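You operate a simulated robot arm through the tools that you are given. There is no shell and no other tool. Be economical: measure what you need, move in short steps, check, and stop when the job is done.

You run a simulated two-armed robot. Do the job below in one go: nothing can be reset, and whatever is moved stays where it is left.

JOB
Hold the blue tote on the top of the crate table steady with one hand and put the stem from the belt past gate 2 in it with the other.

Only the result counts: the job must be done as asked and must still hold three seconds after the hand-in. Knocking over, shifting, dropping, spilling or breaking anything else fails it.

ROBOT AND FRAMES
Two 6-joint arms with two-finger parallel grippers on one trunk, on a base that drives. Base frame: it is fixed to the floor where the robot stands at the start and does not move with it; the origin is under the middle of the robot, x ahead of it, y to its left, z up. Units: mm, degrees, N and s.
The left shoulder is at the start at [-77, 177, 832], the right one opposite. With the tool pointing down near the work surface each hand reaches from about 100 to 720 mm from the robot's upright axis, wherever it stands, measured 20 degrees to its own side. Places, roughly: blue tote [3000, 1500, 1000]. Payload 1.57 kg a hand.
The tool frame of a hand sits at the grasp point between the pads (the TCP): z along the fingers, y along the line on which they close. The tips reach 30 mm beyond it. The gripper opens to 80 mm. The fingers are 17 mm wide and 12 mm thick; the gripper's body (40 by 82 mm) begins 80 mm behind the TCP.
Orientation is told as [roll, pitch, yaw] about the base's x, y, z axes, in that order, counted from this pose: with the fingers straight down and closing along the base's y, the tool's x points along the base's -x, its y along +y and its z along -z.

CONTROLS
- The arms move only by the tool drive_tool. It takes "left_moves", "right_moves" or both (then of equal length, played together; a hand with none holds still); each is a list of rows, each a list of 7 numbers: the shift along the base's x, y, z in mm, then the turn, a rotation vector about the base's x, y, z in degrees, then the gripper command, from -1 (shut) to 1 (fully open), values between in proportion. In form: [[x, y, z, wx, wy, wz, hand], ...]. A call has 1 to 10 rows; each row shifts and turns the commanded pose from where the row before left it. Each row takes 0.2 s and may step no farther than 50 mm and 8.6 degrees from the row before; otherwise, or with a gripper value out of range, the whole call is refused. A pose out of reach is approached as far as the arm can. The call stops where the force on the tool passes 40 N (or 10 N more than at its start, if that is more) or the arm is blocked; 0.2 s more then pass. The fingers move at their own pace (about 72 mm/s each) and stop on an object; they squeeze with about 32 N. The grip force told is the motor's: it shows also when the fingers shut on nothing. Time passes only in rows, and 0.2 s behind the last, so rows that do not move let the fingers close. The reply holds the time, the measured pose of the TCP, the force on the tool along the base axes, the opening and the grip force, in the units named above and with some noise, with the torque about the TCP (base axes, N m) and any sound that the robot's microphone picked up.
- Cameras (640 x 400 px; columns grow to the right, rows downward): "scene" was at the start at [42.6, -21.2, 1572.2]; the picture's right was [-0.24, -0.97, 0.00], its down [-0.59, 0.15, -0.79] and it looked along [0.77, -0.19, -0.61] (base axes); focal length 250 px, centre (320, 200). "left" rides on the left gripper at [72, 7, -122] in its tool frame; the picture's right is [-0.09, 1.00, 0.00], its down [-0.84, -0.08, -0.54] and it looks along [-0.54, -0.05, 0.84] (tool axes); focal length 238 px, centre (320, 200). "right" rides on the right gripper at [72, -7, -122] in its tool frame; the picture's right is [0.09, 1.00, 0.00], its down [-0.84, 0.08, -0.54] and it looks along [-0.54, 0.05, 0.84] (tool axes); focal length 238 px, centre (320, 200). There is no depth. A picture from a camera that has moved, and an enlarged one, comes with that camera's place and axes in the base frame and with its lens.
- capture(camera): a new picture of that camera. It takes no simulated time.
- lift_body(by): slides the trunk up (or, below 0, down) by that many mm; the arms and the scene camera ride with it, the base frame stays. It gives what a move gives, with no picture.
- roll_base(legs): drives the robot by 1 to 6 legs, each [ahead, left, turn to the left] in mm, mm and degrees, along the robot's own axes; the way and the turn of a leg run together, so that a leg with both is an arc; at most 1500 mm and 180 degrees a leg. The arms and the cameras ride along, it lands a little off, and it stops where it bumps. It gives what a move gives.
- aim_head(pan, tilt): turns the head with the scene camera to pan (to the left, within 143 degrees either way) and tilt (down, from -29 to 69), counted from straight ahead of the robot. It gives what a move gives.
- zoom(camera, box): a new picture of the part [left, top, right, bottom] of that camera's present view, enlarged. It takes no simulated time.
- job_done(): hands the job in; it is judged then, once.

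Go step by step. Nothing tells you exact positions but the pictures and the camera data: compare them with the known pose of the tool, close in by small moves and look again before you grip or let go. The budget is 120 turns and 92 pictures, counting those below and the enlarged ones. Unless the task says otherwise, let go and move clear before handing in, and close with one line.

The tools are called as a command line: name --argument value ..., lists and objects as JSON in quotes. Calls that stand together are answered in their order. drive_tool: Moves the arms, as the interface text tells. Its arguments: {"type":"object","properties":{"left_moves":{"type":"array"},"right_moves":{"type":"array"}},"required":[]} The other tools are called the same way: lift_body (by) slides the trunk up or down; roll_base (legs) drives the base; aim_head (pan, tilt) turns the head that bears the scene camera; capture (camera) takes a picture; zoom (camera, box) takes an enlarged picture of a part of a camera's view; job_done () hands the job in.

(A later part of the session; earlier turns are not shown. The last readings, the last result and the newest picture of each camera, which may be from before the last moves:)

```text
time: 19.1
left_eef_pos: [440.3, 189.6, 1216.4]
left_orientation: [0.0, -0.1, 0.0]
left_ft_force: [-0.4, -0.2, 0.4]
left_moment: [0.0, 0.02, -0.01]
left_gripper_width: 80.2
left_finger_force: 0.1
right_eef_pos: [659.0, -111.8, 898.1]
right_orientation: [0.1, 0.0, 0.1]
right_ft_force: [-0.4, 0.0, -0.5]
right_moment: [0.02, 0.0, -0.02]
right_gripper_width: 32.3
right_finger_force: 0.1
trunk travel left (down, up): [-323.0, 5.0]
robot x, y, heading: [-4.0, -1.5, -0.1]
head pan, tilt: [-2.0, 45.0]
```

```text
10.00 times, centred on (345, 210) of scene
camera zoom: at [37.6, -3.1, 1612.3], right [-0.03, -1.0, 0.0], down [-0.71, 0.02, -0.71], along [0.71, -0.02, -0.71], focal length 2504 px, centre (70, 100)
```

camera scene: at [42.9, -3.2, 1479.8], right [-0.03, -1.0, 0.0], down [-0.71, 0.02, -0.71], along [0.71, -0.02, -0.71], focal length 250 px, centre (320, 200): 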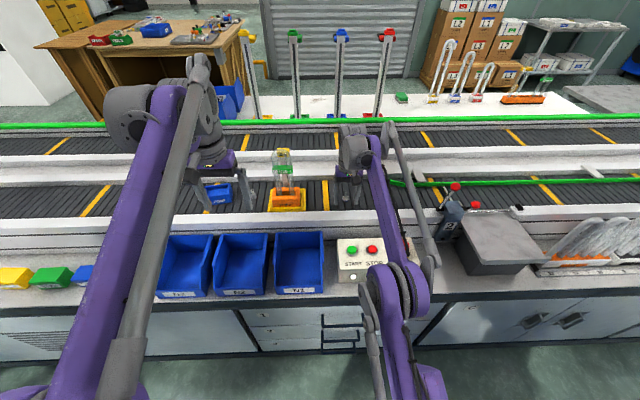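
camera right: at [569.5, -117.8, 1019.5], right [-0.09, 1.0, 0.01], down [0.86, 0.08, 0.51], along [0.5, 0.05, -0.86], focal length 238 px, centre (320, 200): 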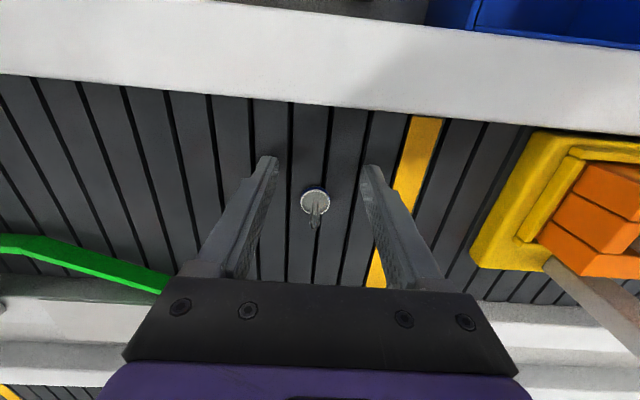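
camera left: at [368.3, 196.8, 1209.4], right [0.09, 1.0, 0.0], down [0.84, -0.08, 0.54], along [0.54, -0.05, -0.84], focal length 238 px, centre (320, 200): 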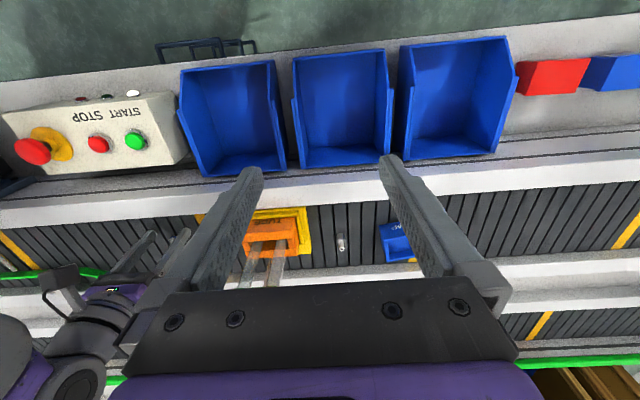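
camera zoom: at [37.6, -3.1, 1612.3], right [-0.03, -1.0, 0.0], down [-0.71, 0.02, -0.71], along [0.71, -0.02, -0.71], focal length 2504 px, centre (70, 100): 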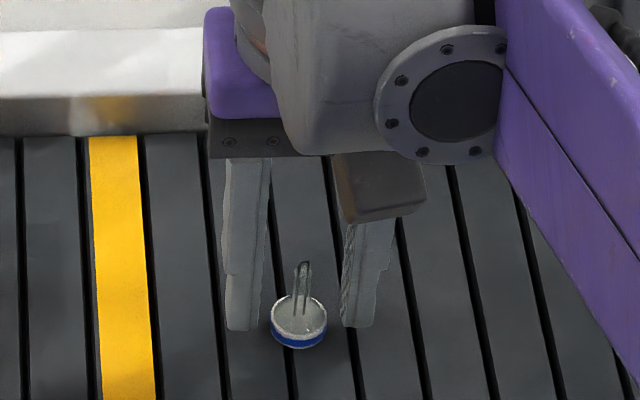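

Well aligned at (658, -112). I'll lower 4 mm more and close gently in stages.

drive_tool --right_moves '[[0, 0, -4, 0, 0, 0, -0.3], [0, 0, 0, 0, 0, 0, -0.4], [0, 0, 0, 0, 0, 0, -0.45], [0, 0, 0, 0, 0, 0, -0.5], [0, 0, 0, 0, 0, 0, -0.5]]'

zoom --camera "right" --box '[260, 120, 380, 200]'

zoom --camera "scene" --box '[315, 190, 375, 230]'

```text
time: 20.3
left_eef_pos: [439.2, 190.3, 1216.3]
left_orientation: [-0.1, 0.0, -0.1]
left_ft_force: [0.0, 0.7, -0.1]
left_moment: [-0.01, -0.02, 0.01]
left_gripper_width: 79.9
left_finger_force: 0.0
right_eef_pos: [659.6, -114.0, 893.5]
right_orientation: [0.0, -0.1, 0.1]
right_ft_force: [-0.1, 0.1, -0.1]
right_moment: [0.01, -0.01, -0.01]
right_gripper_width: 21.2
right_finger_force: 0.8
trunk travel left (down, up): [-323.0, 5.0]
robot x, y, heading: [-2.2, 1.1, -0.2]
head pan, tilt: [-2.0, 45.0]
```

```text
5.00 times, centred on (320, 160) of right
camera zoom: at [587.6, -118.9, 1015.6], right [-0.09, 1.0, 0.0], down [0.84, 0.08, 0.54], along [0.54, 0.05, -0.84], focal length 1192 px, centre (320, 400)
```

zoom: 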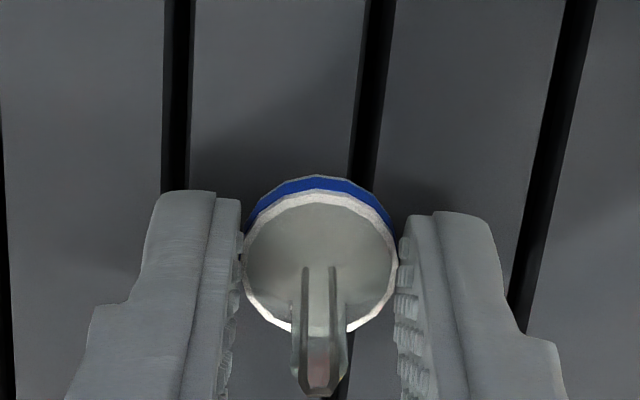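

```text
10.00 times, centred on (345, 210) of scene
camera zoom: at [37.6, -3.2, 1612.3], right [-0.03, -1.0, 0.0], down [-0.71, 0.02, -0.71], along [0.71, -0.02, -0.71], focal length 2504 px, centre (70, 100)
```

zoom: 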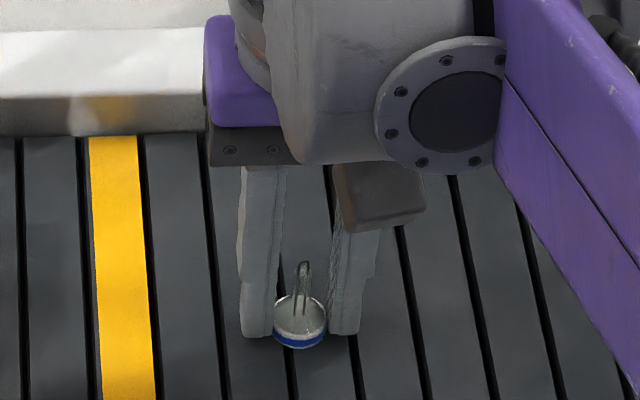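

The pads are just touching the flare. I'll squeeze a bit more and watch the force.

drive_tool --right_moves '[[0, 0, 0, 0, 0, 0, -0.6], [0, 0, 0, 0, 0, 0, -0.6], [0, 0, 0, 0, 0, 0, -0.6]]'

```text
time: 21.1
left_eef_pos: [439.7, 189.5, 1216.1]
left_orientation: [0.0, 0.1, 0.0]
left_ft_force: [0.9, 0.5, -0.3]
left_moment: [0.0, 0.0, 0.01]
left_gripper_width: 80.0
left_finger_force: 0.1
right_eef_pos: [658.6, -112.4, 893.6]
right_orientation: [0.1, 0.0, 0.1]
right_ft_force: [-0.3, -0.4, 0.2]
right_moment: [-0.02, -0.01, 0.03]
right_gripper_width: 19.3
right_finger_force: 17.4
trunk travel left (down, up): [-323.0, 5.0]
robot x, y, heading: [1.8, -2.0, 0.0]
head pan, tilt: [-2.0, 45.0]
```

It's gripped at about 17 N and 19 mm wide. I'll lift and check.

drive_tool --right_moves '[[0, 0, 5, 0, 0, 0, -0.6], [0, 0, 15, 0, 0, 0, -0.6], [0, 0, 30, 0, 0, 0, -0.6], [0, 0, 40, 0, 0, 0, -0.6], [-20, 0, 40, 0, 0, 0, -0.6]]'

capture --camera "right"

```text
time: 22.3
left_eef_pos: [439.2, 189.8, 1217.1]
left_orientation: [0.0, 0.0, 0.0]
left_ft_force: [-0.4, 0.8, -0.1]
left_moment: [-0.01, -0.02, 0.01]
left_gripper_width: 79.8
left_finger_force: 0.1
right_eef_pos: [639.4, -113.3, 1021.4]
right_orientation: [0.1, 0.0, 0.1]
right_ft_force: [0.1, -0.2, 0.1]
right_moment: [-0.02, 0.0, 0.0]
right_gripper_width: 18.5
right_finger_force: 24.5
trunk travel left (down, up): [-323.0, 5.0]
robot x, y, heading: [0.1, -0.8, -0.1]
head pan, tilt: [-2.0, 45.0]
```

```text
50 pictures are left
camera right: at [567.5, -119.0, 1144.9], right [-0.09, 1.0, 0.0], down [0.84, 0.08, 0.54], along [0.54, 0.05, -0.84], focal length 238 px, centre (320, 200)
```

right: 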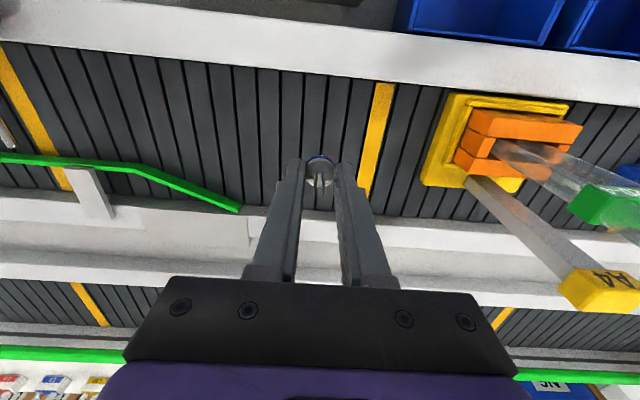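

zoom --camera "right" --box '[280, 140, 360, 200]'

drive_tool --right_moves '[[-40, 0, 20, 0, 0, 0, -0.6], [-40, 0, 20, 0, 0, 0, -0.6], [-40, -20, 0, 0, 0, 0, -0.6], [-40, -20, 0, 0, 0, 0, -0.6], [-40, -20, 0, 0, 0, 0, -0.6], [-20, 0, 0, 0, 0, 0, -0.6]]'

zoom --camera "right" --box '[280, 140, 360, 200]'

```text
6.67 times, centred on (320, 170) of right
camera zoom: at [567.5, -119.0, 1144.9], right [-0.09, 1.0, 0.0], down [0.84, 0.08, 0.54], along [0.54, 0.05, -0.84], focal length 1589 px, centre (320, 400)
```

zoom: 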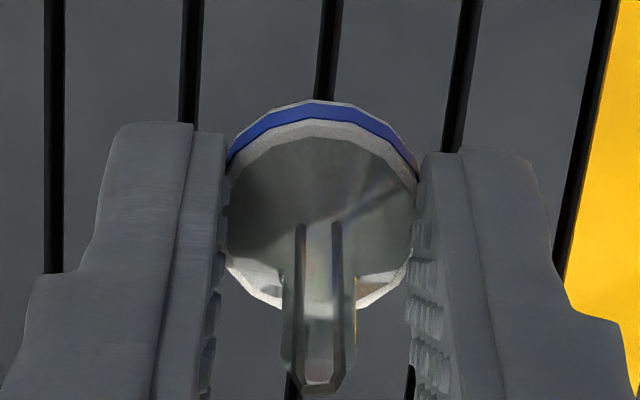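

```text
time: 23.7
left_eef_pos: [439.3, 190.2, 1215.6]
left_orientation: [0.0, 0.1, 0.0]
left_ft_force: [-0.2, 0.1, 0.1]
left_moment: [0.01, 0.0, 0.01]
left_gripper_width: 79.8
left_finger_force: 0.1
right_eef_pos: [418.7, -171.6, 1062.9]
right_orientation: [0.1, 0.0, 0.2]
right_ft_force: [-0.1, -0.1, -1.3]
right_moment: [0.0, 0.0, 0.0]
right_gripper_width: 19.2
right_finger_force: 8.9
trunk travel left (down, up): [-323.0, 5.0]
robot x, y, heading: [2.2, 0.8, 0.2]
head pan, tilt: [-2.0, 45.0]
```

```text
6.67 times, centred on (320, 170) of right
camera zoom: at [347.3, -178.2, 1186.7], right [-0.09, 1.0, 0.0], down [0.84, 0.08, 0.54], along [0.54, 0.05, -0.84], focal length 1589 px, centre (320, 400)
```

zoom: 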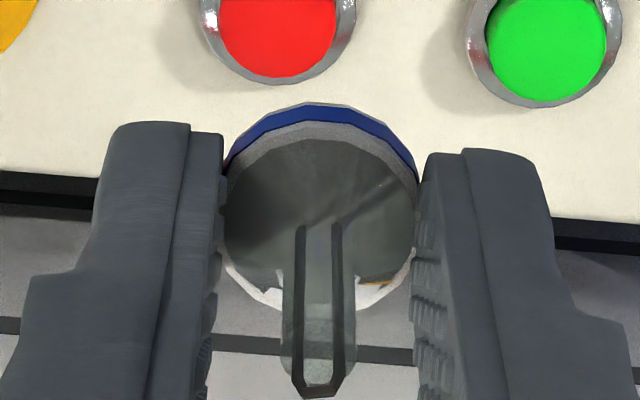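

The stem is held securely. Now I need a route around the belts to the table, so I'll survey both directions.

aim_head --pan -60 --tilt 15

capture --camera "scene"

aim_head --pan 70 --tilt 15

capture --camera "scene"

aim_head --pan 20 --tilt 15

capture --camera "scene"

```text
time: 24.9
left_eef_pos: [439.7, 189.1, 1216.0]
left_orientation: [0.0, 0.0, 0.1]
left_ft_force: [0.3, -0.5, 1.0]
left_moment: [-0.03, 0.0, 0.02]
left_gripper_width: 79.9
left_finger_force: 0.1
right_eef_pos: [419.1, -172.2, 1063.6]
right_orientation: [0.1, 0.0, 0.1]
right_ft_force: [0.1, 0.5, 0.5]
right_moment: [0.01, 0.04, 0.03]
right_gripper_width: 18.7
right_finger_force: 32.2
trunk travel left (down, up): [-323.0, 5.0]
robot x, y, heading: [-4.0, 1.5, -0.5]
head pan, tilt: [-60.0, 15.0]
```

```text
47 pictures are left
camera scene: at [3.2, -81.2, 1659.1], right [-0.87, -0.5, 0.0], down [-0.13, 0.22, -0.97], along [0.48, -0.84, -0.26], focal length 250 px, centre (320, 200)
```

scene: 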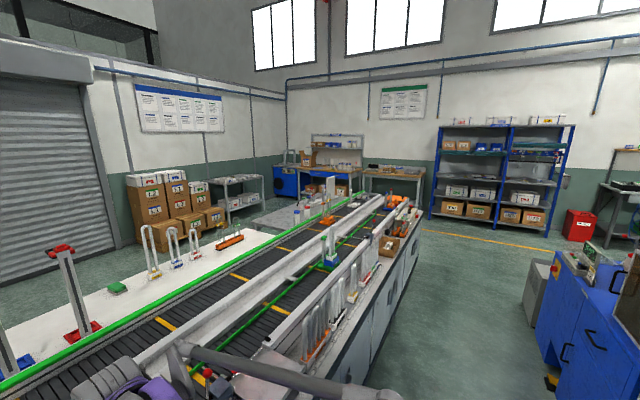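

```text
time: 27.1
left_eef_pos: [440.6, 189.6, 1215.9]
left_orientation: [0.0, 0.1, 0.1]
left_ft_force: [0.2, -0.6, 0.2]
left_moment: [0.01, 0.01, 0.01]
left_gripper_width: 79.9
left_finger_force: 0.0
right_eef_pos: [420.2, -172.1, 1064.4]
right_orientation: [0.1, -0.1, 0.1]
right_ft_force: [0.0, 1.7, -0.2]
right_moment: [-0.01, -0.02, -0.04]
right_gripper_width: 18.7
right_finger_force: 31.9
trunk travel left (down, up): [-323.0, 5.0]
robot x, y, heading: [-0.5, 2.4, -0.3]
head pan, tilt: [70.0, 15.0]
```

```text
46 pictures are left
camera scene: at [-11.7, 87.4, 1659.1], right [0.94, -0.34, 0.0], down [-0.09, -0.24, -0.97], along [0.33, 0.91, -0.26], focal length 250 px, centre (320, 200)
```

scene: 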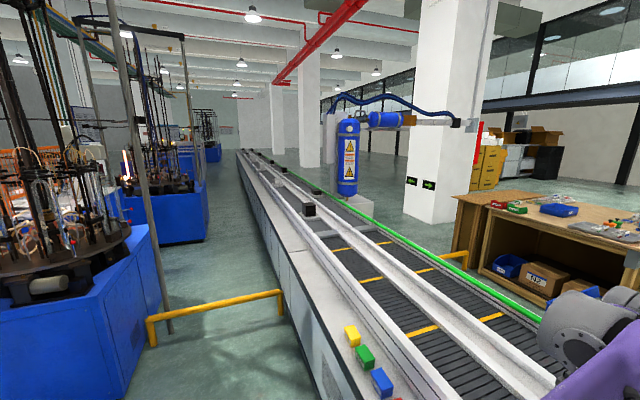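

```text
time: 28.2
left_eef_pos: [440.0, 190.3, 1216.3]
left_orientation: [0.0, 0.0, 0.0]
left_ft_force: [0.1, -0.1, 0.7]
left_moment: [0.01, 0.0, 0.02]
left_gripper_width: 80.0
left_finger_force: 0.2
right_eef_pos: [418.0, -172.7, 1062.9]
right_orientation: [0.1, -0.1, 0.1]
right_ft_force: [-0.3, -0.1, -0.3]
right_moment: [-0.02, 0.0, -0.02]
right_gripper_width: 18.7
right_finger_force: 32.2
trunk travel left (down, up): [-323.0, 5.0]
robot x, y, heading: [-0.0, -1.9, 0.1]
head pan, tilt: [20.0, 15.0]
```

```text
45 pictures are left
camera scene: at [44.1, 31.7, 1659.1], right [0.34, -0.94, 0.0], down [-0.24, -0.09, -0.97], along [0.91, 0.33, -0.26], focal length 250 px, centre (320, 200)
```

scene: 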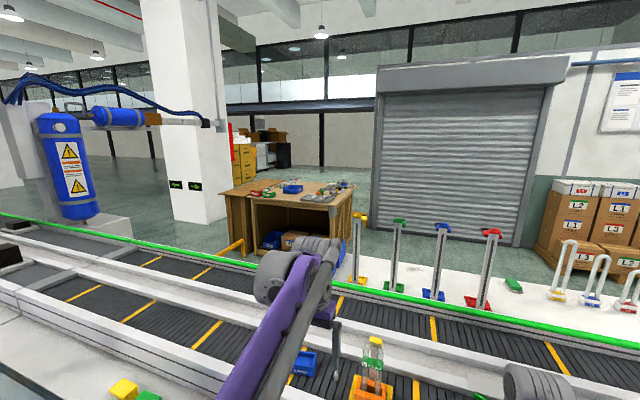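

The left side is blocked by a guard rail and a very long belt. The right end, at y ≈ -3500, looks open. I'll tuck the hands in, back off and turn right.

drive_tool --right_moves '[[-30, 0, 20, 0, 0, 0, -0.6], [-30, 0, 30, 0, 0, 0, -0.6], [-30, 0, 30, 0, 0, 0, -0.6], [0, 0, 20, 0, 0, 0, -0.6]]' --left_moves '[[-30, 0, -10, 0, 0, 0, 0.6], [-30, 0, -10, 0, 0, 0, 0.6], [-30, 0, -10, 0, 0, 0, 0.6], [-20, 0, -10, 0, 0, 0, 0.6]]'

roll_base --legs '[[-220, 0, 0], [0, 0, -90]]'

aim_head --pan 0 --tilt 35

capture --camera "scene"

```text
time: 29.2
left_eef_pos: [329.3, 188.9, 1175.6]
left_orientation: [0.0, 0.1, -0.1]
left_ft_force: [-0.6, 0.5, 0.4]
left_moment: [0.03, -0.02, 0.03]
left_gripper_width: 64.0
left_finger_force: 0.1
right_eef_pos: [328.4, -171.7, 1164.1]
right_orientation: [0.1, 0.0, 0.2]
right_ft_force: [0.2, -0.9, 0.0]
right_moment: [0.01, -0.02, 0.01]
right_gripper_width: 19.0
right_finger_force: 32.0
trunk travel left (down, up): [-323.0, 5.0]
robot x, y, heading: [-0.2, -1.6, 0.0]
head pan, tilt: [20.0, 15.0]
```

```text
time: 34.7
left_eef_pos: [-26.2, -328.5, 1176.9]
left_orientation: [0.0, -0.1, -89.1]
left_ft_force: [-0.3, -0.1, -0.5]
left_moment: [0.03, 0.0, -0.03]
left_gripper_width: 63.9
left_finger_force: 0.0
right_eef_pos: [-386.0, -331.2, 1163.6]
right_orientation: [0.1, 0.0, -89.2]
right_ft_force: [0.1, -0.2, -0.8]
right_moment: [0.01, -0.01, -0.03]
right_gripper_width: 19.0
right_finger_force: 32.3
trunk travel left (down, up): [-323.0, 5.0]
robot x, y, heading: [-216.5, -2.9, -89.4]
head pan, tilt: [20.0, 15.0]
```

```text
time: 35.5
left_eef_pos: [-26.2, -328.7, 1176.0]
left_orientation: [0.0, 0.1, -89.1]
left_ft_force: [0.1, -0.2, -0.6]
left_moment: [0.0, 0.0, 0.01]
left_gripper_width: 64.1
left_finger_force: 0.0
right_eef_pos: [-386.0, -332.3, 1163.0]
right_orientation: [0.1, 0.0, -89.2]
right_ft_force: [-0.3, -0.1, -0.1]
right_moment: [0.02, 0.0, -0.02]
right_gripper_width: 18.8
right_finger_force: 31.2
trunk travel left (down, up): [-323.0, 5.0]
robot x, y, heading: [-218.8, -1.3, -89.3]
head pan, tilt: [0.0, 35.0]
```

```text
44 pictures are left
camera scene: at [-218.6, -45.8, 1627.2], right [-1.0, -0.01, 0.0], down [-0.01, 0.57, -0.82], along [0.01, -0.82, -0.57], focal length 250 px, centre (320, 200)
```

scene: 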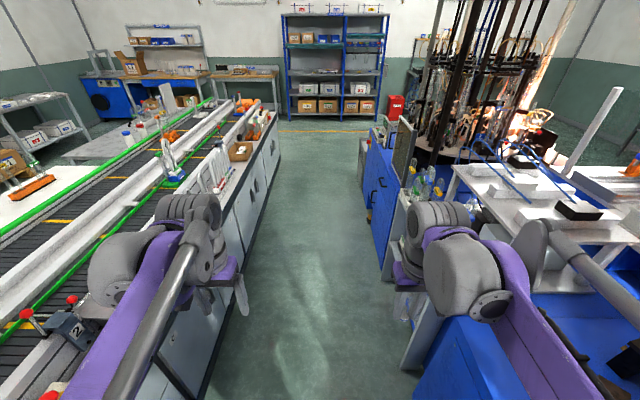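

The aisle is clear, though a little tight on the right. I'll drive along it, easing slightly left, then check again.

roll_base --legs '[[700, 40, -0.6], [1000, 0, 0]]'

capture --camera "scene"

```text
time: 44.2
left_eef_pos: [19.3, -2023.8, 1173.8]
left_orientation: [0.0, 0.0, -89.6]
left_ft_force: [0.2, -0.9, 0.3]
left_moment: [0.03, 0.01, -0.02]
left_gripper_width: 63.9
left_finger_force: 0.0
right_eef_pos: [-340.6, -2025.2, 1162.1]
right_orientation: [0.1, -0.1, -89.6]
right_ft_force: [0.6, -0.3, 0.6]
right_moment: [-0.02, 0.01, 0.0]
right_gripper_width: 18.9
right_finger_force: 31.8
trunk travel left (down, up): [-323.0, 5.0]
robot x, y, heading: [-170.4, -1696.7, -89.3]
head pan, tilt: [0.0, 35.0]
```

```text
43 pictures are left
camera scene: at [-171.8, -1740.2, 1627.0], right [-1.0, -0.01, 0.0], down [0.0, 0.57, -0.82], along [0.01, -0.82, -0.57], focal length 250 px, centre (320, 200)
```

scene: 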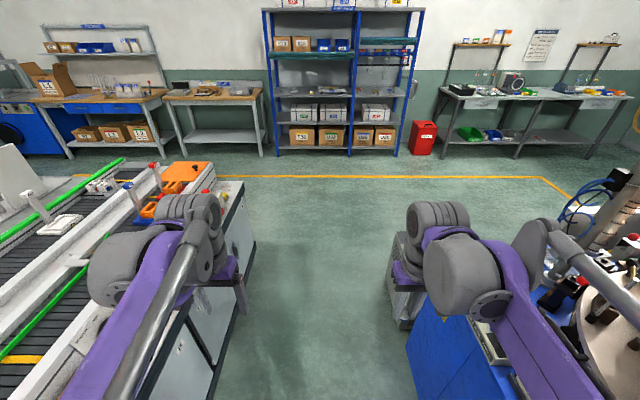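

The bench ends at y ≈ -3400 and the furniture behind starts at y ≈ -5300. I'll drive to y ≈ -4300, turn left to face +x and look.

roll_base --legs '[[1300, 0, 0], [1300, 0, 0], [0, 0, 90]]'

aim_head --pan 10 --tilt 25

capture --camera "scene"

```text
time: 60.6
left_eef_pos: [192.6, -4093.9, 1175.4]
left_orientation: [0.0, 0.1, 1.1]
left_ft_force: [-0.3, 0.4, -0.2]
left_moment: [0.01, -0.02, 0.01]
left_gripper_width: 64.1
left_finger_force: 0.1
right_eef_pos: [198.5, -4453.9, 1163.6]
right_orientation: [0.0, 0.0, 1.2]
right_ft_force: [0.1, -0.7, -0.2]
right_moment: [0.04, 0.0, -0.04]
right_gripper_width: 19.1
right_finger_force: 31.6
trunk travel left (down, up): [-323.0, 5.0]
robot x, y, heading: [-130.8, -4290.7, 1.0]
head pan, tilt: [0.0, 35.0]
```

```text
time: 61.4
left_eef_pos: [192.6, -4093.8, 1175.2]
left_orientation: [-0.1, 0.0, 1.2]
left_ft_force: [0.2, 0.2, 0.8]
left_moment: [-0.01, 0.0, 0.03]
left_gripper_width: 63.8
left_finger_force: 0.1
right_eef_pos: [197.8, -4453.4, 1163.3]
right_orientation: [0.1, -0.1, 1.2]
right_ft_force: [0.9, 0.3, 0.1]
right_moment: [-0.02, 0.03, 0.02]
right_gripper_width: 18.7
right_finger_force: 31.8
trunk travel left (down, up): [-323.0, 5.0]
robot x, y, heading: [-135.3, -4290.8, 1.1]
head pan, tilt: [10.0, 25.0]
```

```text
42 pictures are left
camera scene: at [-87.5, -4272.4, 1642.8], right [0.19, -0.98, 0.0], down [-0.42, -0.08, -0.91], along [0.89, 0.17, -0.42], focal length 250 px, centre (320, 200)
```

scene: 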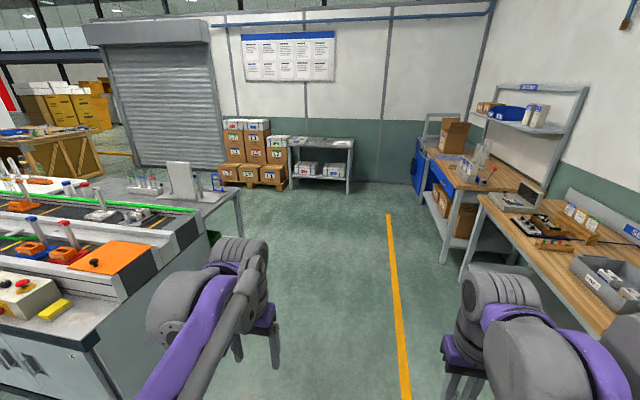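

Next is forward along this lane to x ≈ 2880, then a left turn down the far aisle between the grey table and the boxes.

roll_base --legs '[[1500, 0, -1], [1500, 0, 0], [0, 0, 90]]'

capture --camera "scene"

```text
time: 79.8
left_eef_pos: [2689.4, -3948.2, 1175.3]
left_orientation: [0.0, 0.0, 90.7]
left_ft_force: [-1.3, 0.2, 0.2]
left_moment: [0.03, -0.05, -0.01]
left_gripper_width: 64.0
left_finger_force: 0.0
right_eef_pos: [3049.5, -3944.9, 1163.6]
right_orientation: [0.1, 0.0, 90.6]
right_ft_force: [0.3, -0.5, -0.2]
right_moment: [0.0, -0.04, -0.04]
right_gripper_width: 19.1
right_finger_force: 32.2
trunk travel left (down, up): [-323.0, 5.0]
robot x, y, heading: [2884.3, -4279.0, 90.7]
head pan, tilt: [10.0, 25.0]
```

```text
41 pictures are left
camera scene: at [2865.8, -4228.9, 1642.9], right [0.98, 0.19, 0.0], down [0.08, -0.42, -0.91], along [-0.17, 0.89, -0.42], focal length 250 px, centre (320, 200)
```

scene: 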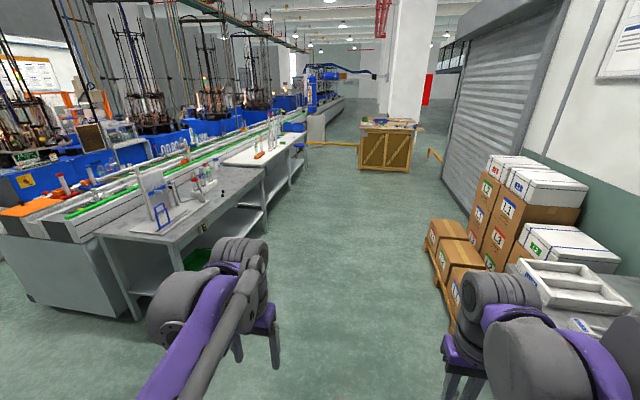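

The aisle is clear and the crate table is ahead. I'll drive closer, drifting left, and study the table.

roll_base --legs '[[1500, 0, -0.7], [1200, 200, 0], [1000, 200, 0]]'

aim_head --pan -8 --tilt 25

capture --camera "scene"

```text
time: 97.6
left_eef_pos: [2267.6, -298.6, 1175.7]
left_orientation: [0.0, 0.0, 90.8]
left_ft_force: [-0.4, -0.3, -0.7]
left_moment: [-0.01, -0.03, -0.02]
left_gripper_width: 64.0
left_finger_force: 0.0
right_eef_pos: [2627.7, -294.5, 1162.4]
right_orientation: [0.2, 0.1, 90.9]
right_ft_force: [-0.7, 0.6, -0.6]
right_moment: [0.0, -0.01, 0.0]
right_gripper_width: 19.0
right_finger_force: 32.4
trunk travel left (down, up): [-323.0, 5.0]
robot x, y, heading: [2460.2, -628.8, 90.7]
head pan, tilt: [10.0, 25.0]
```

```text
time: 98.4
left_eef_pos: [2267.6, -298.6, 1175.6]
left_orientation: [0.0, 0.0, 90.7]
left_ft_force: [0.4, -0.5, 0.7]
left_moment: [0.0, -0.01, -0.01]
left_gripper_width: 64.1
left_finger_force: 0.0
right_eef_pos: [2627.0, -294.1, 1163.6]
right_orientation: [0.1, 0.0, 90.9]
right_ft_force: [-0.1, 0.1, 0.3]
right_moment: [0.02, 0.05, -0.01]
right_gripper_width: 19.1
right_finger_force: 32.1
trunk travel left (down, up): [-323.0, 5.0]
robot x, y, heading: [2459.2, -621.9, 91.0]
head pan, tilt: [-8.0, 25.0]
```

```text
40 pictures are left
camera scene: at [2472.3, -578.4, 1642.9], right [0.99, -0.12, 0.0], down [-0.05, -0.42, -0.91], along [0.11, 0.9, -0.42], focal length 250 px, centre (320, 200)
```

scene: 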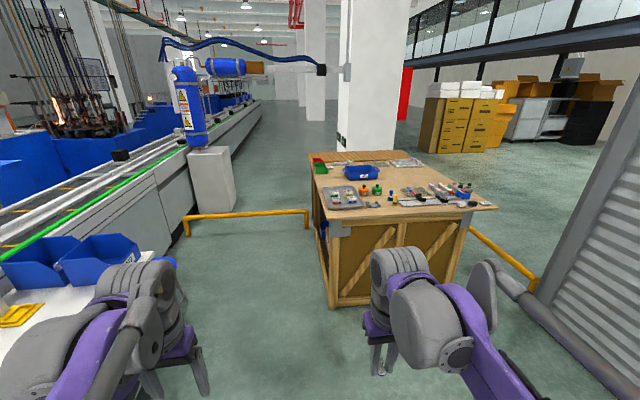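

I see the crate table: its top is at z ≈ 890, its left edge at x ≈ 2680, and the blue tote is around (3100, 1540). I'll go to its left side at about (2180, 1530) and turn to face +x.

roll_base --legs '[[1000, 130, 0], [1150, 130, 0], [0, 0, -91]]'

aim_head --pan 0 --tilt 35

capture --camera "scene"

```text
time: 113.2
left_eef_pos: [2548.1, 1724.4, 1176.1]
left_orientation: [0.0, 0.0, -3.4]
left_ft_force: [0.2, 0.8, 0.1]
left_moment: [0.03, -0.03, -0.01]
left_gripper_width: 64.2
left_finger_force: 0.0
right_eef_pos: [2525.8, 1364.6, 1163.7]
right_orientation: [0.0, 0.0, -3.2]
right_ft_force: [0.0, 0.6, -0.9]
right_moment: [0.0, -0.01, 0.0]
right_gripper_width: 19.0
right_finger_force: 31.4
trunk travel left (down, up): [-323.0, 5.0]
robot x, y, heading: [2210.5, 1549.8, -3.5]
head pan, tilt: [-8.0, 25.0]
```

```text
time: 113.9
left_eef_pos: [2547.2, 1724.2, 1176.2]
left_orientation: [0.0, 0.0, -3.3]
left_ft_force: [0.1, 0.7, -0.5]
left_moment: [-0.02, -0.01, -0.02]
left_gripper_width: 63.8
left_finger_force: 0.0
right_eef_pos: [2524.6, 1364.8, 1163.3]
right_orientation: [0.0, 0.0, -3.2]
right_ft_force: [0.5, 0.0, -0.1]
right_moment: [-0.01, 0.03, 0.0]
right_gripper_width: 18.8
right_finger_force: 32.0
trunk travel left (down, up): [-323.0, 5.0]
robot x, y, heading: [2208.3, 1553.3, -3.4]
head pan, tilt: [0.0, 35.0]
```

```text
39 pictures are left
camera scene: at [2251.3, 1551.6, 1627.1], right [-0.06, -1.0, 0.0], down [-0.57, 0.03, -0.82], along [0.82, -0.05, -0.57], focal length 250 px, centre (320, 200)
```

scene: 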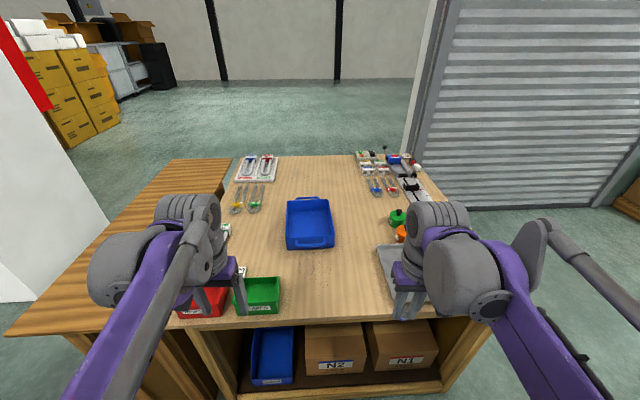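

The tote spans about x 2960–3220 and y 1440–1640, and the table front edge is at x ≈ 2650. I'll look down at my base to see how close I can get.

aim_head --pan 0 --tilt 69

capture --camera "scene"

```text
time: 114.9
left_eef_pos: [2547.4, 1723.9, 1175.4]
left_orientation: [0.0, 0.1, -3.2]
left_ft_force: [1.4, -0.1, 0.8]
left_moment: [0.0, 0.03, 0.0]
left_gripper_width: 64.1
left_finger_force: 0.1
right_eef_pos: [2526.1, 1365.5, 1163.0]
right_orientation: [-0.1, 0.0, -3.2]
right_ft_force: [-0.1, -0.3, -0.4]
right_moment: [0.0, 0.02, 0.01]
right_gripper_width: 19.2
right_finger_force: 32.2
trunk travel left (down, up): [-323.0, 5.0]
robot x, y, heading: [2211.1, 1554.0, -3.3]
head pan, tilt: [0.0, 68.8]
```

```text
38 pictures are left
camera scene: at [2219.2, 1553.5, 1583.5], right [-0.06, -1.0, 0.0], down [-0.93, 0.05, -0.36], along [0.36, -0.02, -0.93], focal length 250 px, centre (320, 200)
```

scene: 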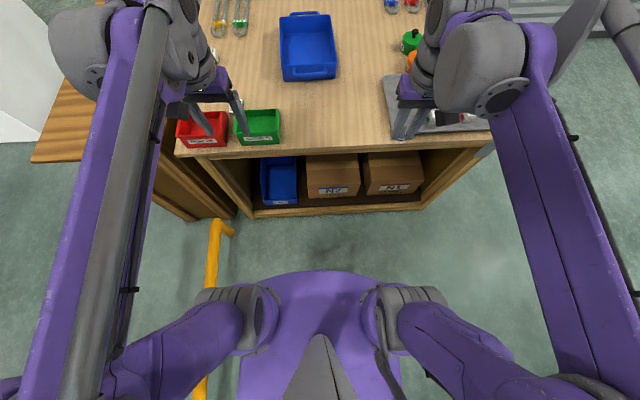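

My body only extends about 120 mm ahead of its axis, so I can get closer. I'll square up and advance 215 mm.

roll_base --legs '[[0, 0, 3.4], [215, 0, 0]]'

aim_head --pan 0 --tilt 45

capture --camera "scene"

zoom --camera "right" --box '[280, 140, 360, 200]'

```text
time: 117.0
left_eef_pos: [2749.2, 1746.9, 1175.3]
left_orientation: [0.1, 0.0, 0.4]
left_ft_force: [0.3, 0.5, 0.5]
left_moment: [0.01, 0.02, 0.0]
left_gripper_width: 63.8
left_finger_force: 0.1
right_eef_pos: [2750.0, 1385.4, 1163.9]
right_orientation: [0.0, 0.0, 0.4]
right_ft_force: [0.2, 0.2, -0.2]
right_moment: [-0.01, -0.01, -0.02]
right_gripper_width: 19.0
right_finger_force: 32.3
trunk travel left (down, up): [-323.0, 5.0]
robot x, y, heading: [2425.7, 1556.7, 0.4]
head pan, tilt: [0.0, 68.8]
```

```text
time: 117.9
left_eef_pos: [2750.7, 1745.3, 1176.9]
left_orientation: [-0.1, 0.0, 0.4]
left_ft_force: [0.3, 0.1, 0.2]
left_moment: [0.01, 0.0, 0.0]
left_gripper_width: 64.1
left_finger_force: 0.1
right_eef_pos: [2751.4, 1386.3, 1162.3]
right_orientation: [0.0, 0.0, 0.3]
right_ft_force: [0.8, 0.7, -0.4]
right_moment: [-0.02, 0.01, -0.01]
right_gripper_width: 19.1
right_finger_force: 31.7
trunk travel left (down, up): [-323.0, 5.0]
robot x, y, heading: [2427.8, 1556.9, 0.2]
head pan, tilt: [0.0, 45.0]
```

```text
37 pictures are left
camera scene: at [2458.7, 1555.6, 1612.2], right [0.01, -1.0, 0.0], down [-0.71, 0.0, -0.71], along [0.71, 0.0, -0.71], focal length 250 px, centre (320, 200)
```

scene: 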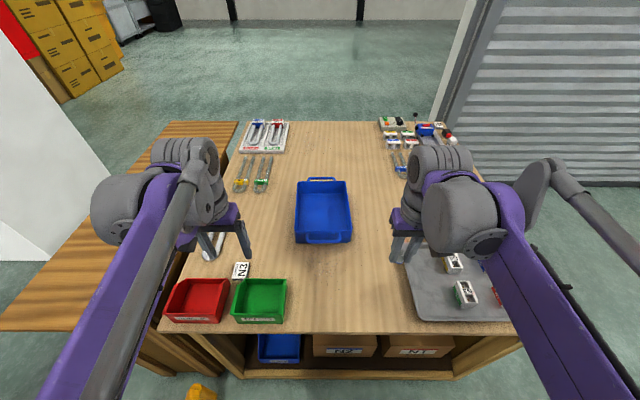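

```text
6.67 times, centred on (320, 170) of right
camera zoom: at [2680.1, 1379.9, 1286.2], right [-0.1, 0.99, 0.0], down [0.84, 0.08, 0.54], along [0.54, 0.05, -0.84], focal length 1589 px, centre (320, 400)
```

zoom: 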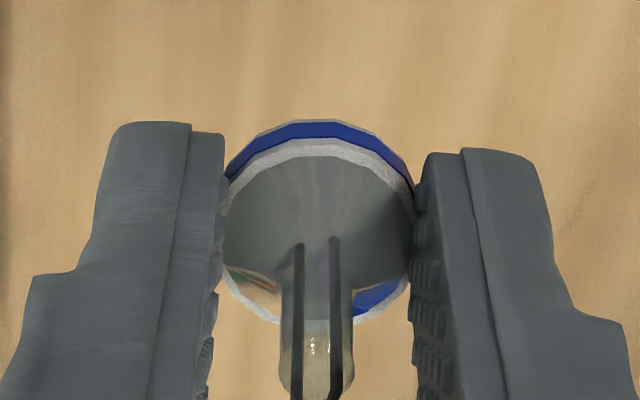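

The stem is still firmly held. Now I'll look at the tote closely.

zoom --camera "scene" --box '[275, 165, 371, 255]'

capture --camera "left"

```text
4.44 times, centred on (323, 210) of scene
camera zoom: at [2458.7, 1555.6, 1612.2], right [0.01, -1.0, 0.0], down [-0.71, 0.0, -0.71], along [0.71, 0.0, -0.71], focal length 1113 px, centre (307, 156)
```

zoom: 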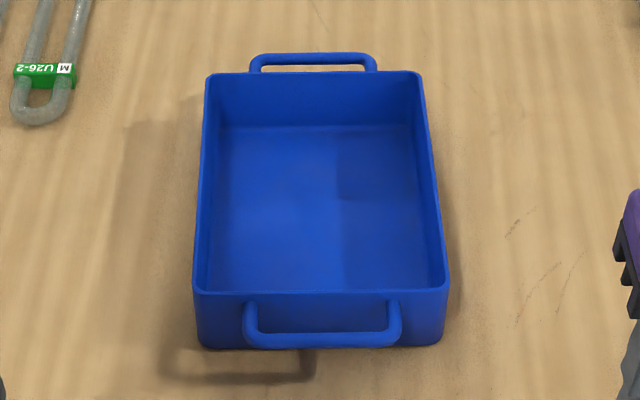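

```text
34 pictures are left
camera left: at [2677.8, 1753.5, 1297.0], right [0.09, 1.0, 0.0], down [0.84, -0.07, 0.54], along [0.54, -0.05, -0.84], focal length 238 px, centre (320, 200)
```

left: 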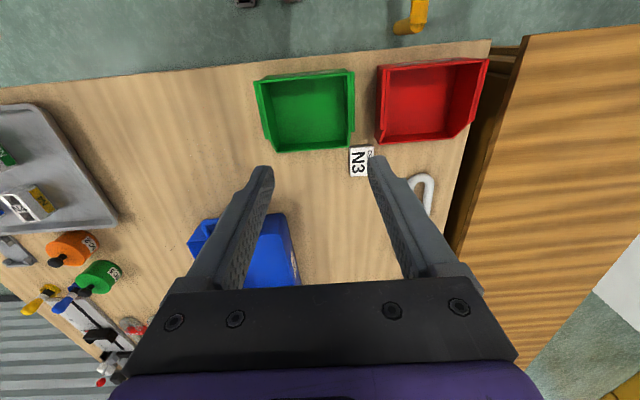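

The tote is open-topped, with handles on its near and far ends; its rim is at z ≈ 957 and its +y wall at y ≈ 1640. I'll bring the left hand above that wall to measure.

drive_tool --left_moves '[[40, 0, 0, 0, 0, 0, 0.2], [45, 0, 0, 0, 0, 0, 0.2], [45, -15, 0, 0, 0, 0, 0.2], [45, -15, -10, 0, 0, 0, 0.2], [40, -15, -20, 0, 0, 0, 0.2], [30, -20, -25, 0, 0, 0, 0.2], [20, -20, -25, 0, 0, 0, 0.2], [0, -15, -20, 0, 0, 0, 0.2]]'

capture --camera "left"

zoom --camera "scene" --box '[260, 165, 371, 255]'

```text
time: 119.7
left_eef_pos: [3014.7, 1646.0, 1074.1]
left_orientation: [0.0, 0.0, 0.4]
left_ft_force: [-0.1, -0.2, -1.0]
left_moment: [0.01, 0.04, 0.02]
left_gripper_width: 48.0
left_finger_force: 0.0
right_eef_pos: [2751.0, 1386.5, 1162.2]
right_orientation: [0.1, 0.1, 0.4]
right_ft_force: [-0.5, -0.3, 0.4]
right_moment: [0.01, -0.02, -0.03]
right_gripper_width: 19.0
right_finger_force: 31.6
trunk travel left (down, up): [-323.0, 5.0]
robot x, y, heading: [2422.2, 1557.0, 0.4]
head pan, tilt: [0.0, 45.0]
```

```text
33 pictures are left
camera left: at [2943.1, 1653.2, 1195.3], right [0.09, 1.0, 0.0], down [0.84, -0.07, 0.54], along [0.54, -0.05, -0.84], focal length 238 px, centre (320, 200)
```

left: 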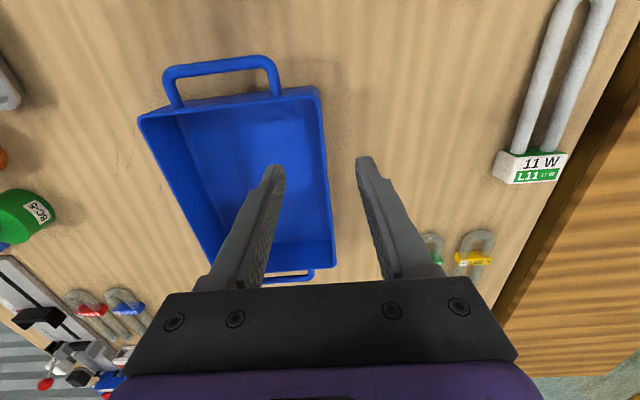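

```text
4.44 times, centred on (316, 210) of scene
camera zoom: at [2458.5, 1555.3, 1612.3], right [0.01, -1.0, 0.0], down [-0.71, 0.0, -0.71], along [0.71, 0.0, -0.71], focal length 1113 px, centre (340, 156)
```

zoom: 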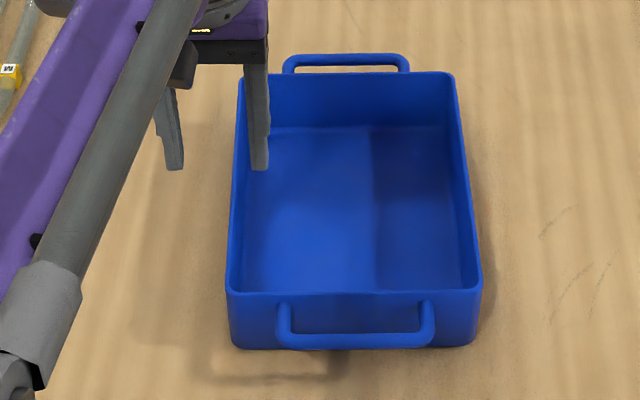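

The tote's +y wall is at y ≈ 1648 with the rim at z ≈ 951, centred between my fingers. I'll descend and re-check.

drive_tool --left_moves '[[0, 1, -40, 0, 0, 0, 0.2], [0, 0, -30, 0, 0, 0, 0.2], [0, 0, -20, 0, 0, 0, 0.2]]'

capture --camera "left"

```text
time: 120.5
left_eef_pos: [3015.6, 1648.6, 985.6]
left_orientation: [0.0, 0.0, 0.3]
left_ft_force: [0.2, -0.1, -0.8]
left_moment: [-0.02, 0.0, 0.01]
left_gripper_width: 48.1
left_finger_force: 0.0
right_eef_pos: [2751.1, 1385.9, 1163.2]
right_orientation: [0.0, -0.1, 0.3]
right_ft_force: [0.0, 0.0, -0.2]
right_moment: [-0.04, -0.03, -0.02]
right_gripper_width: 19.1
right_finger_force: 31.3
trunk travel left (down, up): [-323.0, 5.0]
robot x, y, heading: [2418.8, 1558.8, 0.5]
head pan, tilt: [0.0, 45.0]
```

```text
31 pictures are left
camera left: at [2943.4, 1655.6, 1106.7], right [0.09, 1.0, 0.0], down [0.84, -0.07, 0.54], along [0.54, -0.05, -0.84], focal length 238 px, centre (320, 200)
```

left: 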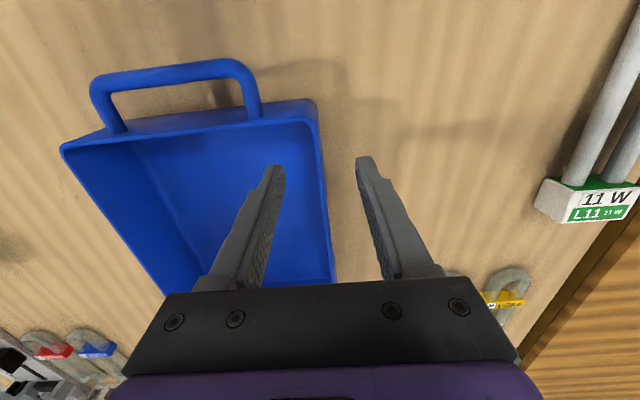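

Centred on the wall. I'll go down another 32 mm and narrow the fingers.

drive_tool --left_moves '[[0, 0, -20, 0, 0, 0, 0.2], [0, 0, -12, 0, 0, 0, 0.0], [0, 0, 0, 0, 0, 0, -0.4], [0, 0, 0, 0, 0, 0, -0.4]]'

capture --camera "left"

```text
time: 121.5
left_eef_pos: [3015.6, 1648.9, 953.1]
left_orientation: [-0.1, -0.1, 0.4]
left_ft_force: [-0.3, 0.2, 0.2]
left_moment: [-0.02, 0.04, -0.01]
left_gripper_width: 24.1
left_finger_force: 0.0
right_eef_pos: [2751.9, 1386.3, 1163.1]
right_orientation: [0.0, 0.0, 0.3]
right_ft_force: [1.0, -0.6, -0.6]
right_moment: [-0.01, -0.02, 0.01]
right_gripper_width: 18.9
right_finger_force: 32.6
trunk travel left (down, up): [-323.0, 5.0]
robot x, y, heading: [2423.8, 1558.3, 0.5]
head pan, tilt: [0.0, 45.0]
```

```text
30 pictures are left
camera left: at [2943.4, 1655.5, 1074.2], right [0.09, 1.0, 0.0], down [0.84, -0.07, 0.54], along [0.54, -0.05, -0.84], focal length 238 px, centre (320, 200)
```

left: 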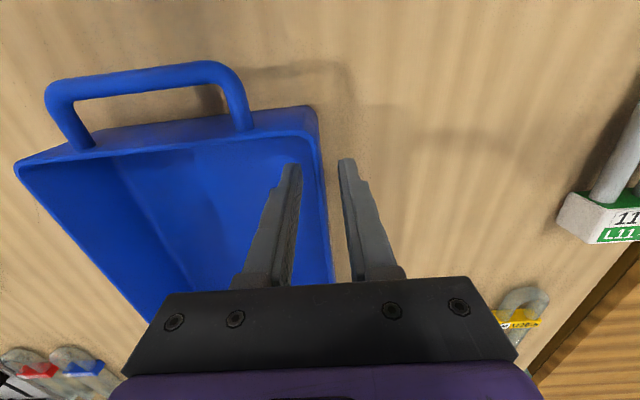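

drive_tool --left_moves '[[0, -2, 0, 0, 0, 0, -0.6], [0, 0, 0, 0, 0, 0, -0.75], [0, 0, 0, 0, 0, 0, -0.85], [0, 0, 0, 0, 0, 0, -0.95], [0, 0, 0, 0, 0, 0, -1], [0, 0, 0, 0, 0, 0, -1]]'

zoom --camera "left" --box '[250, 100, 390, 200]'

zoom --camera "scene" --box '[260, 165, 371, 255]'

```text
time: 122.9
left_eef_pos: [3014.9, 1646.8, 954.6]
left_orientation: [0.0, 0.0, 0.4]
left_ft_force: [0.2, 0.7, 1.2]
left_moment: [0.0, 0.0, 0.16]
left_gripper_width: 3.7
left_finger_force: 24.8
right_eef_pos: [2750.7, 1386.8, 1162.6]
right_orientation: [0.0, 0.0, 0.4]
right_ft_force: [0.4, -0.2, 0.3]
right_moment: [-0.03, -0.01, 0.01]
right_gripper_width: 18.8
right_finger_force: 31.6
trunk travel left (down, up): [-323.0, 5.0]
robot x, y, heading: [2422.0, 1554.6, 0.6]
head pan, tilt: [0.0, 45.0]
```

```text
4.00 times, centred on (320, 150) of left
camera zoom: at [2942.8, 1653.0, 1075.0], right [0.09, 1.0, 0.0], down [0.84, -0.07, 0.54], along [0.54, -0.05, -0.84], focal length 953 px, centre (320, 400)
```

zoom: 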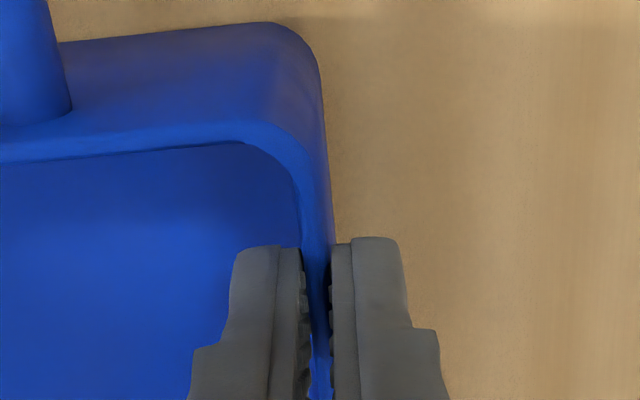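

```text
4.44 times, centred on (316, 210) of scene
camera zoom: at [2458.8, 1555.7, 1612.3], right [0.01, -1.0, 0.0], down [-0.71, 0.0, -0.71], along [0.71, 0.0, -0.71], focal length 1113 px, centre (340, 156)
```

zoom: 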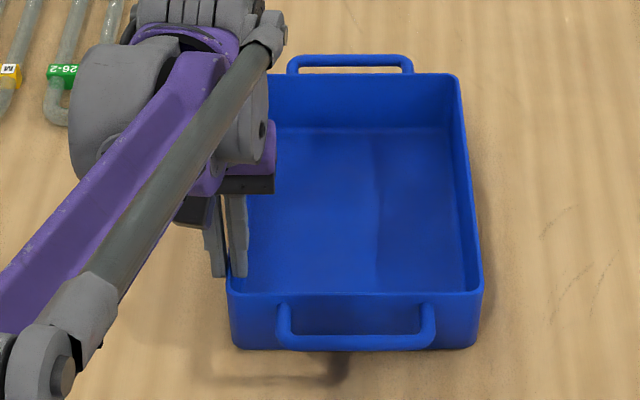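

The left hand is holding the tote wall at about 25 N. Now I'll bring the right hand with the stem over the tote interior, aiming for (3050, 1498).

drive_tool --right_moves '[[40, 0, 0, 0, 0, 0, -0.6], [45, 0, 0, 0, 0, 0, -0.6], [45, 15, 0, 0, 0, 0, -0.6], [45, 20, 0, 0, 0, 0, -0.6], [45, 20, 0, 0, 0, 0, -0.6], [40, 20, -20, 0, 0, 0, -0.6], [30, 20, -30, 0, 0, 0, -0.6], [10, 16, -40, 0, 0, 0, -0.6], [0, 0, -30, 0, 0, 0, -0.6]]'

capture --camera "right"

capture --camera "scene"

```text
time: 124.9
left_eef_pos: [3015.5, 1646.9, 954.2]
left_orientation: [0.0, 0.0, 0.4]
left_ft_force: [1.8, -0.2, 2.5]
left_moment: [0.01, 0.19, 0.06]
left_gripper_width: 3.7
left_finger_force: 24.4
right_eef_pos: [3050.1, 1498.0, 1039.6]
right_orientation: [0.1, 0.1, 0.4]
right_ft_force: [0.6, 0.2, -1.0]
right_moment: [-0.06, 0.0, 0.0]
right_gripper_width: 18.9
right_finger_force: 31.9
trunk travel left (down, up): [-323.0, 5.0]
robot x, y, heading: [2420.0, 1554.3, 0.5]
head pan, tilt: [0.0, 45.0]
```

```text
27 pictures are left
camera right: at [2978.5, 1491.1, 1162.9], right [-0.1, 0.99, 0.0], down [0.84, 0.08, 0.54], along [0.54, 0.05, -0.84], focal length 238 px, centre (320, 200)
```

right: 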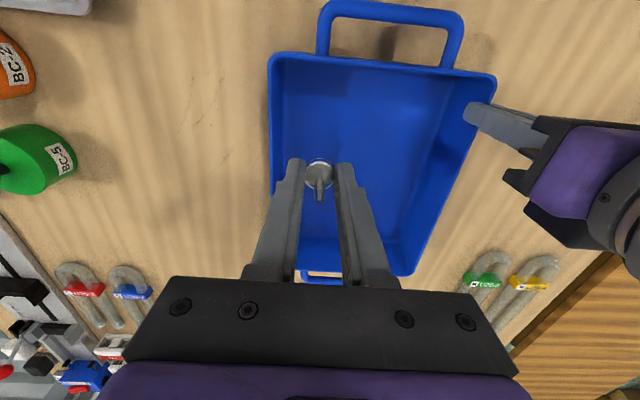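

```text
26 pictures are left
camera scene: at [2458.9, 1555.5, 1612.3], right [0.01, -1.0, 0.0], down [-0.71, 0.0, -0.71], along [0.71, 0.0, -0.71], focal length 250 px, centre (320, 200)
```

scene: 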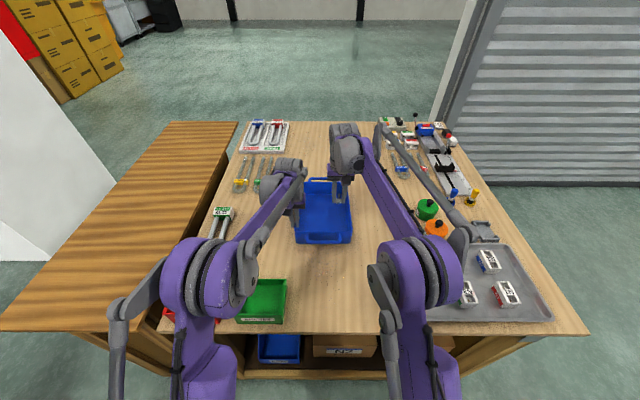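

The stem hangs over the tote's interior. I'll shift slightly toward the centre and lower.

drive_tool --right_moves '[[0, 8, -25, 0, 0, 0, -0.6], [0, 0, -30, 0, 0, 0, -0.6], [0, 0, -25, 0, 0, 0, -0.6]]'

capture --camera "right"

zoom --camera "scene" --box '[240, 110, 400, 260]'

```text
time: 125.7
left_eef_pos: [3015.4, 1646.0, 953.6]
left_orientation: [-0.1, -0.1, 0.4]
left_ft_force: [1.2, 0.4, 2.5]
left_moment: [0.02, -0.04, 0.09]
left_gripper_width: 3.5
left_finger_force: 24.8
right_eef_pos: [3048.4, 1506.7, 962.6]
right_orientation: [0.0, 0.1, 0.4]
right_ft_force: [0.7, 0.2, 0.2]
right_moment: [0.01, 0.01, -0.01]
right_gripper_width: 18.8
right_finger_force: 31.6
trunk travel left (down, up): [-323.0, 5.0]
robot x, y, heading: [2423.2, 1556.1, 0.4]
head pan, tilt: [0.0, 45.0]
```

```text
25 pictures are left
camera right: at [2977.8, 1500.0, 1085.4], right [-0.1, 1.0, 0.0], down [0.84, 0.08, 0.54], along [0.54, 0.05, -0.84], focal length 238 px, centre (320, 200)
```

right: 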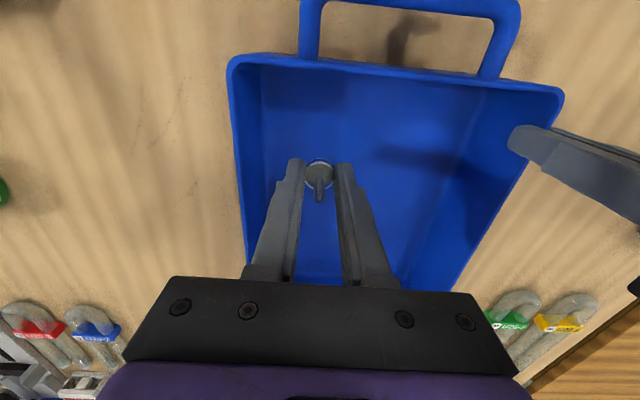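

```text
2.67 times, centred on (320, 185) of scene
camera zoom: at [2458.8, 1555.6, 1612.3], right [0.01, -1.0, 0.0], down [-0.71, 0.0, -0.71], along [0.71, 0.0, -0.71], focal length 668 px, centre (320, 240)
```

zoom: 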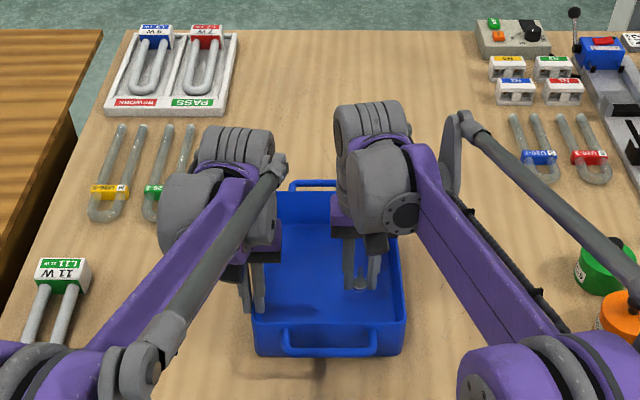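

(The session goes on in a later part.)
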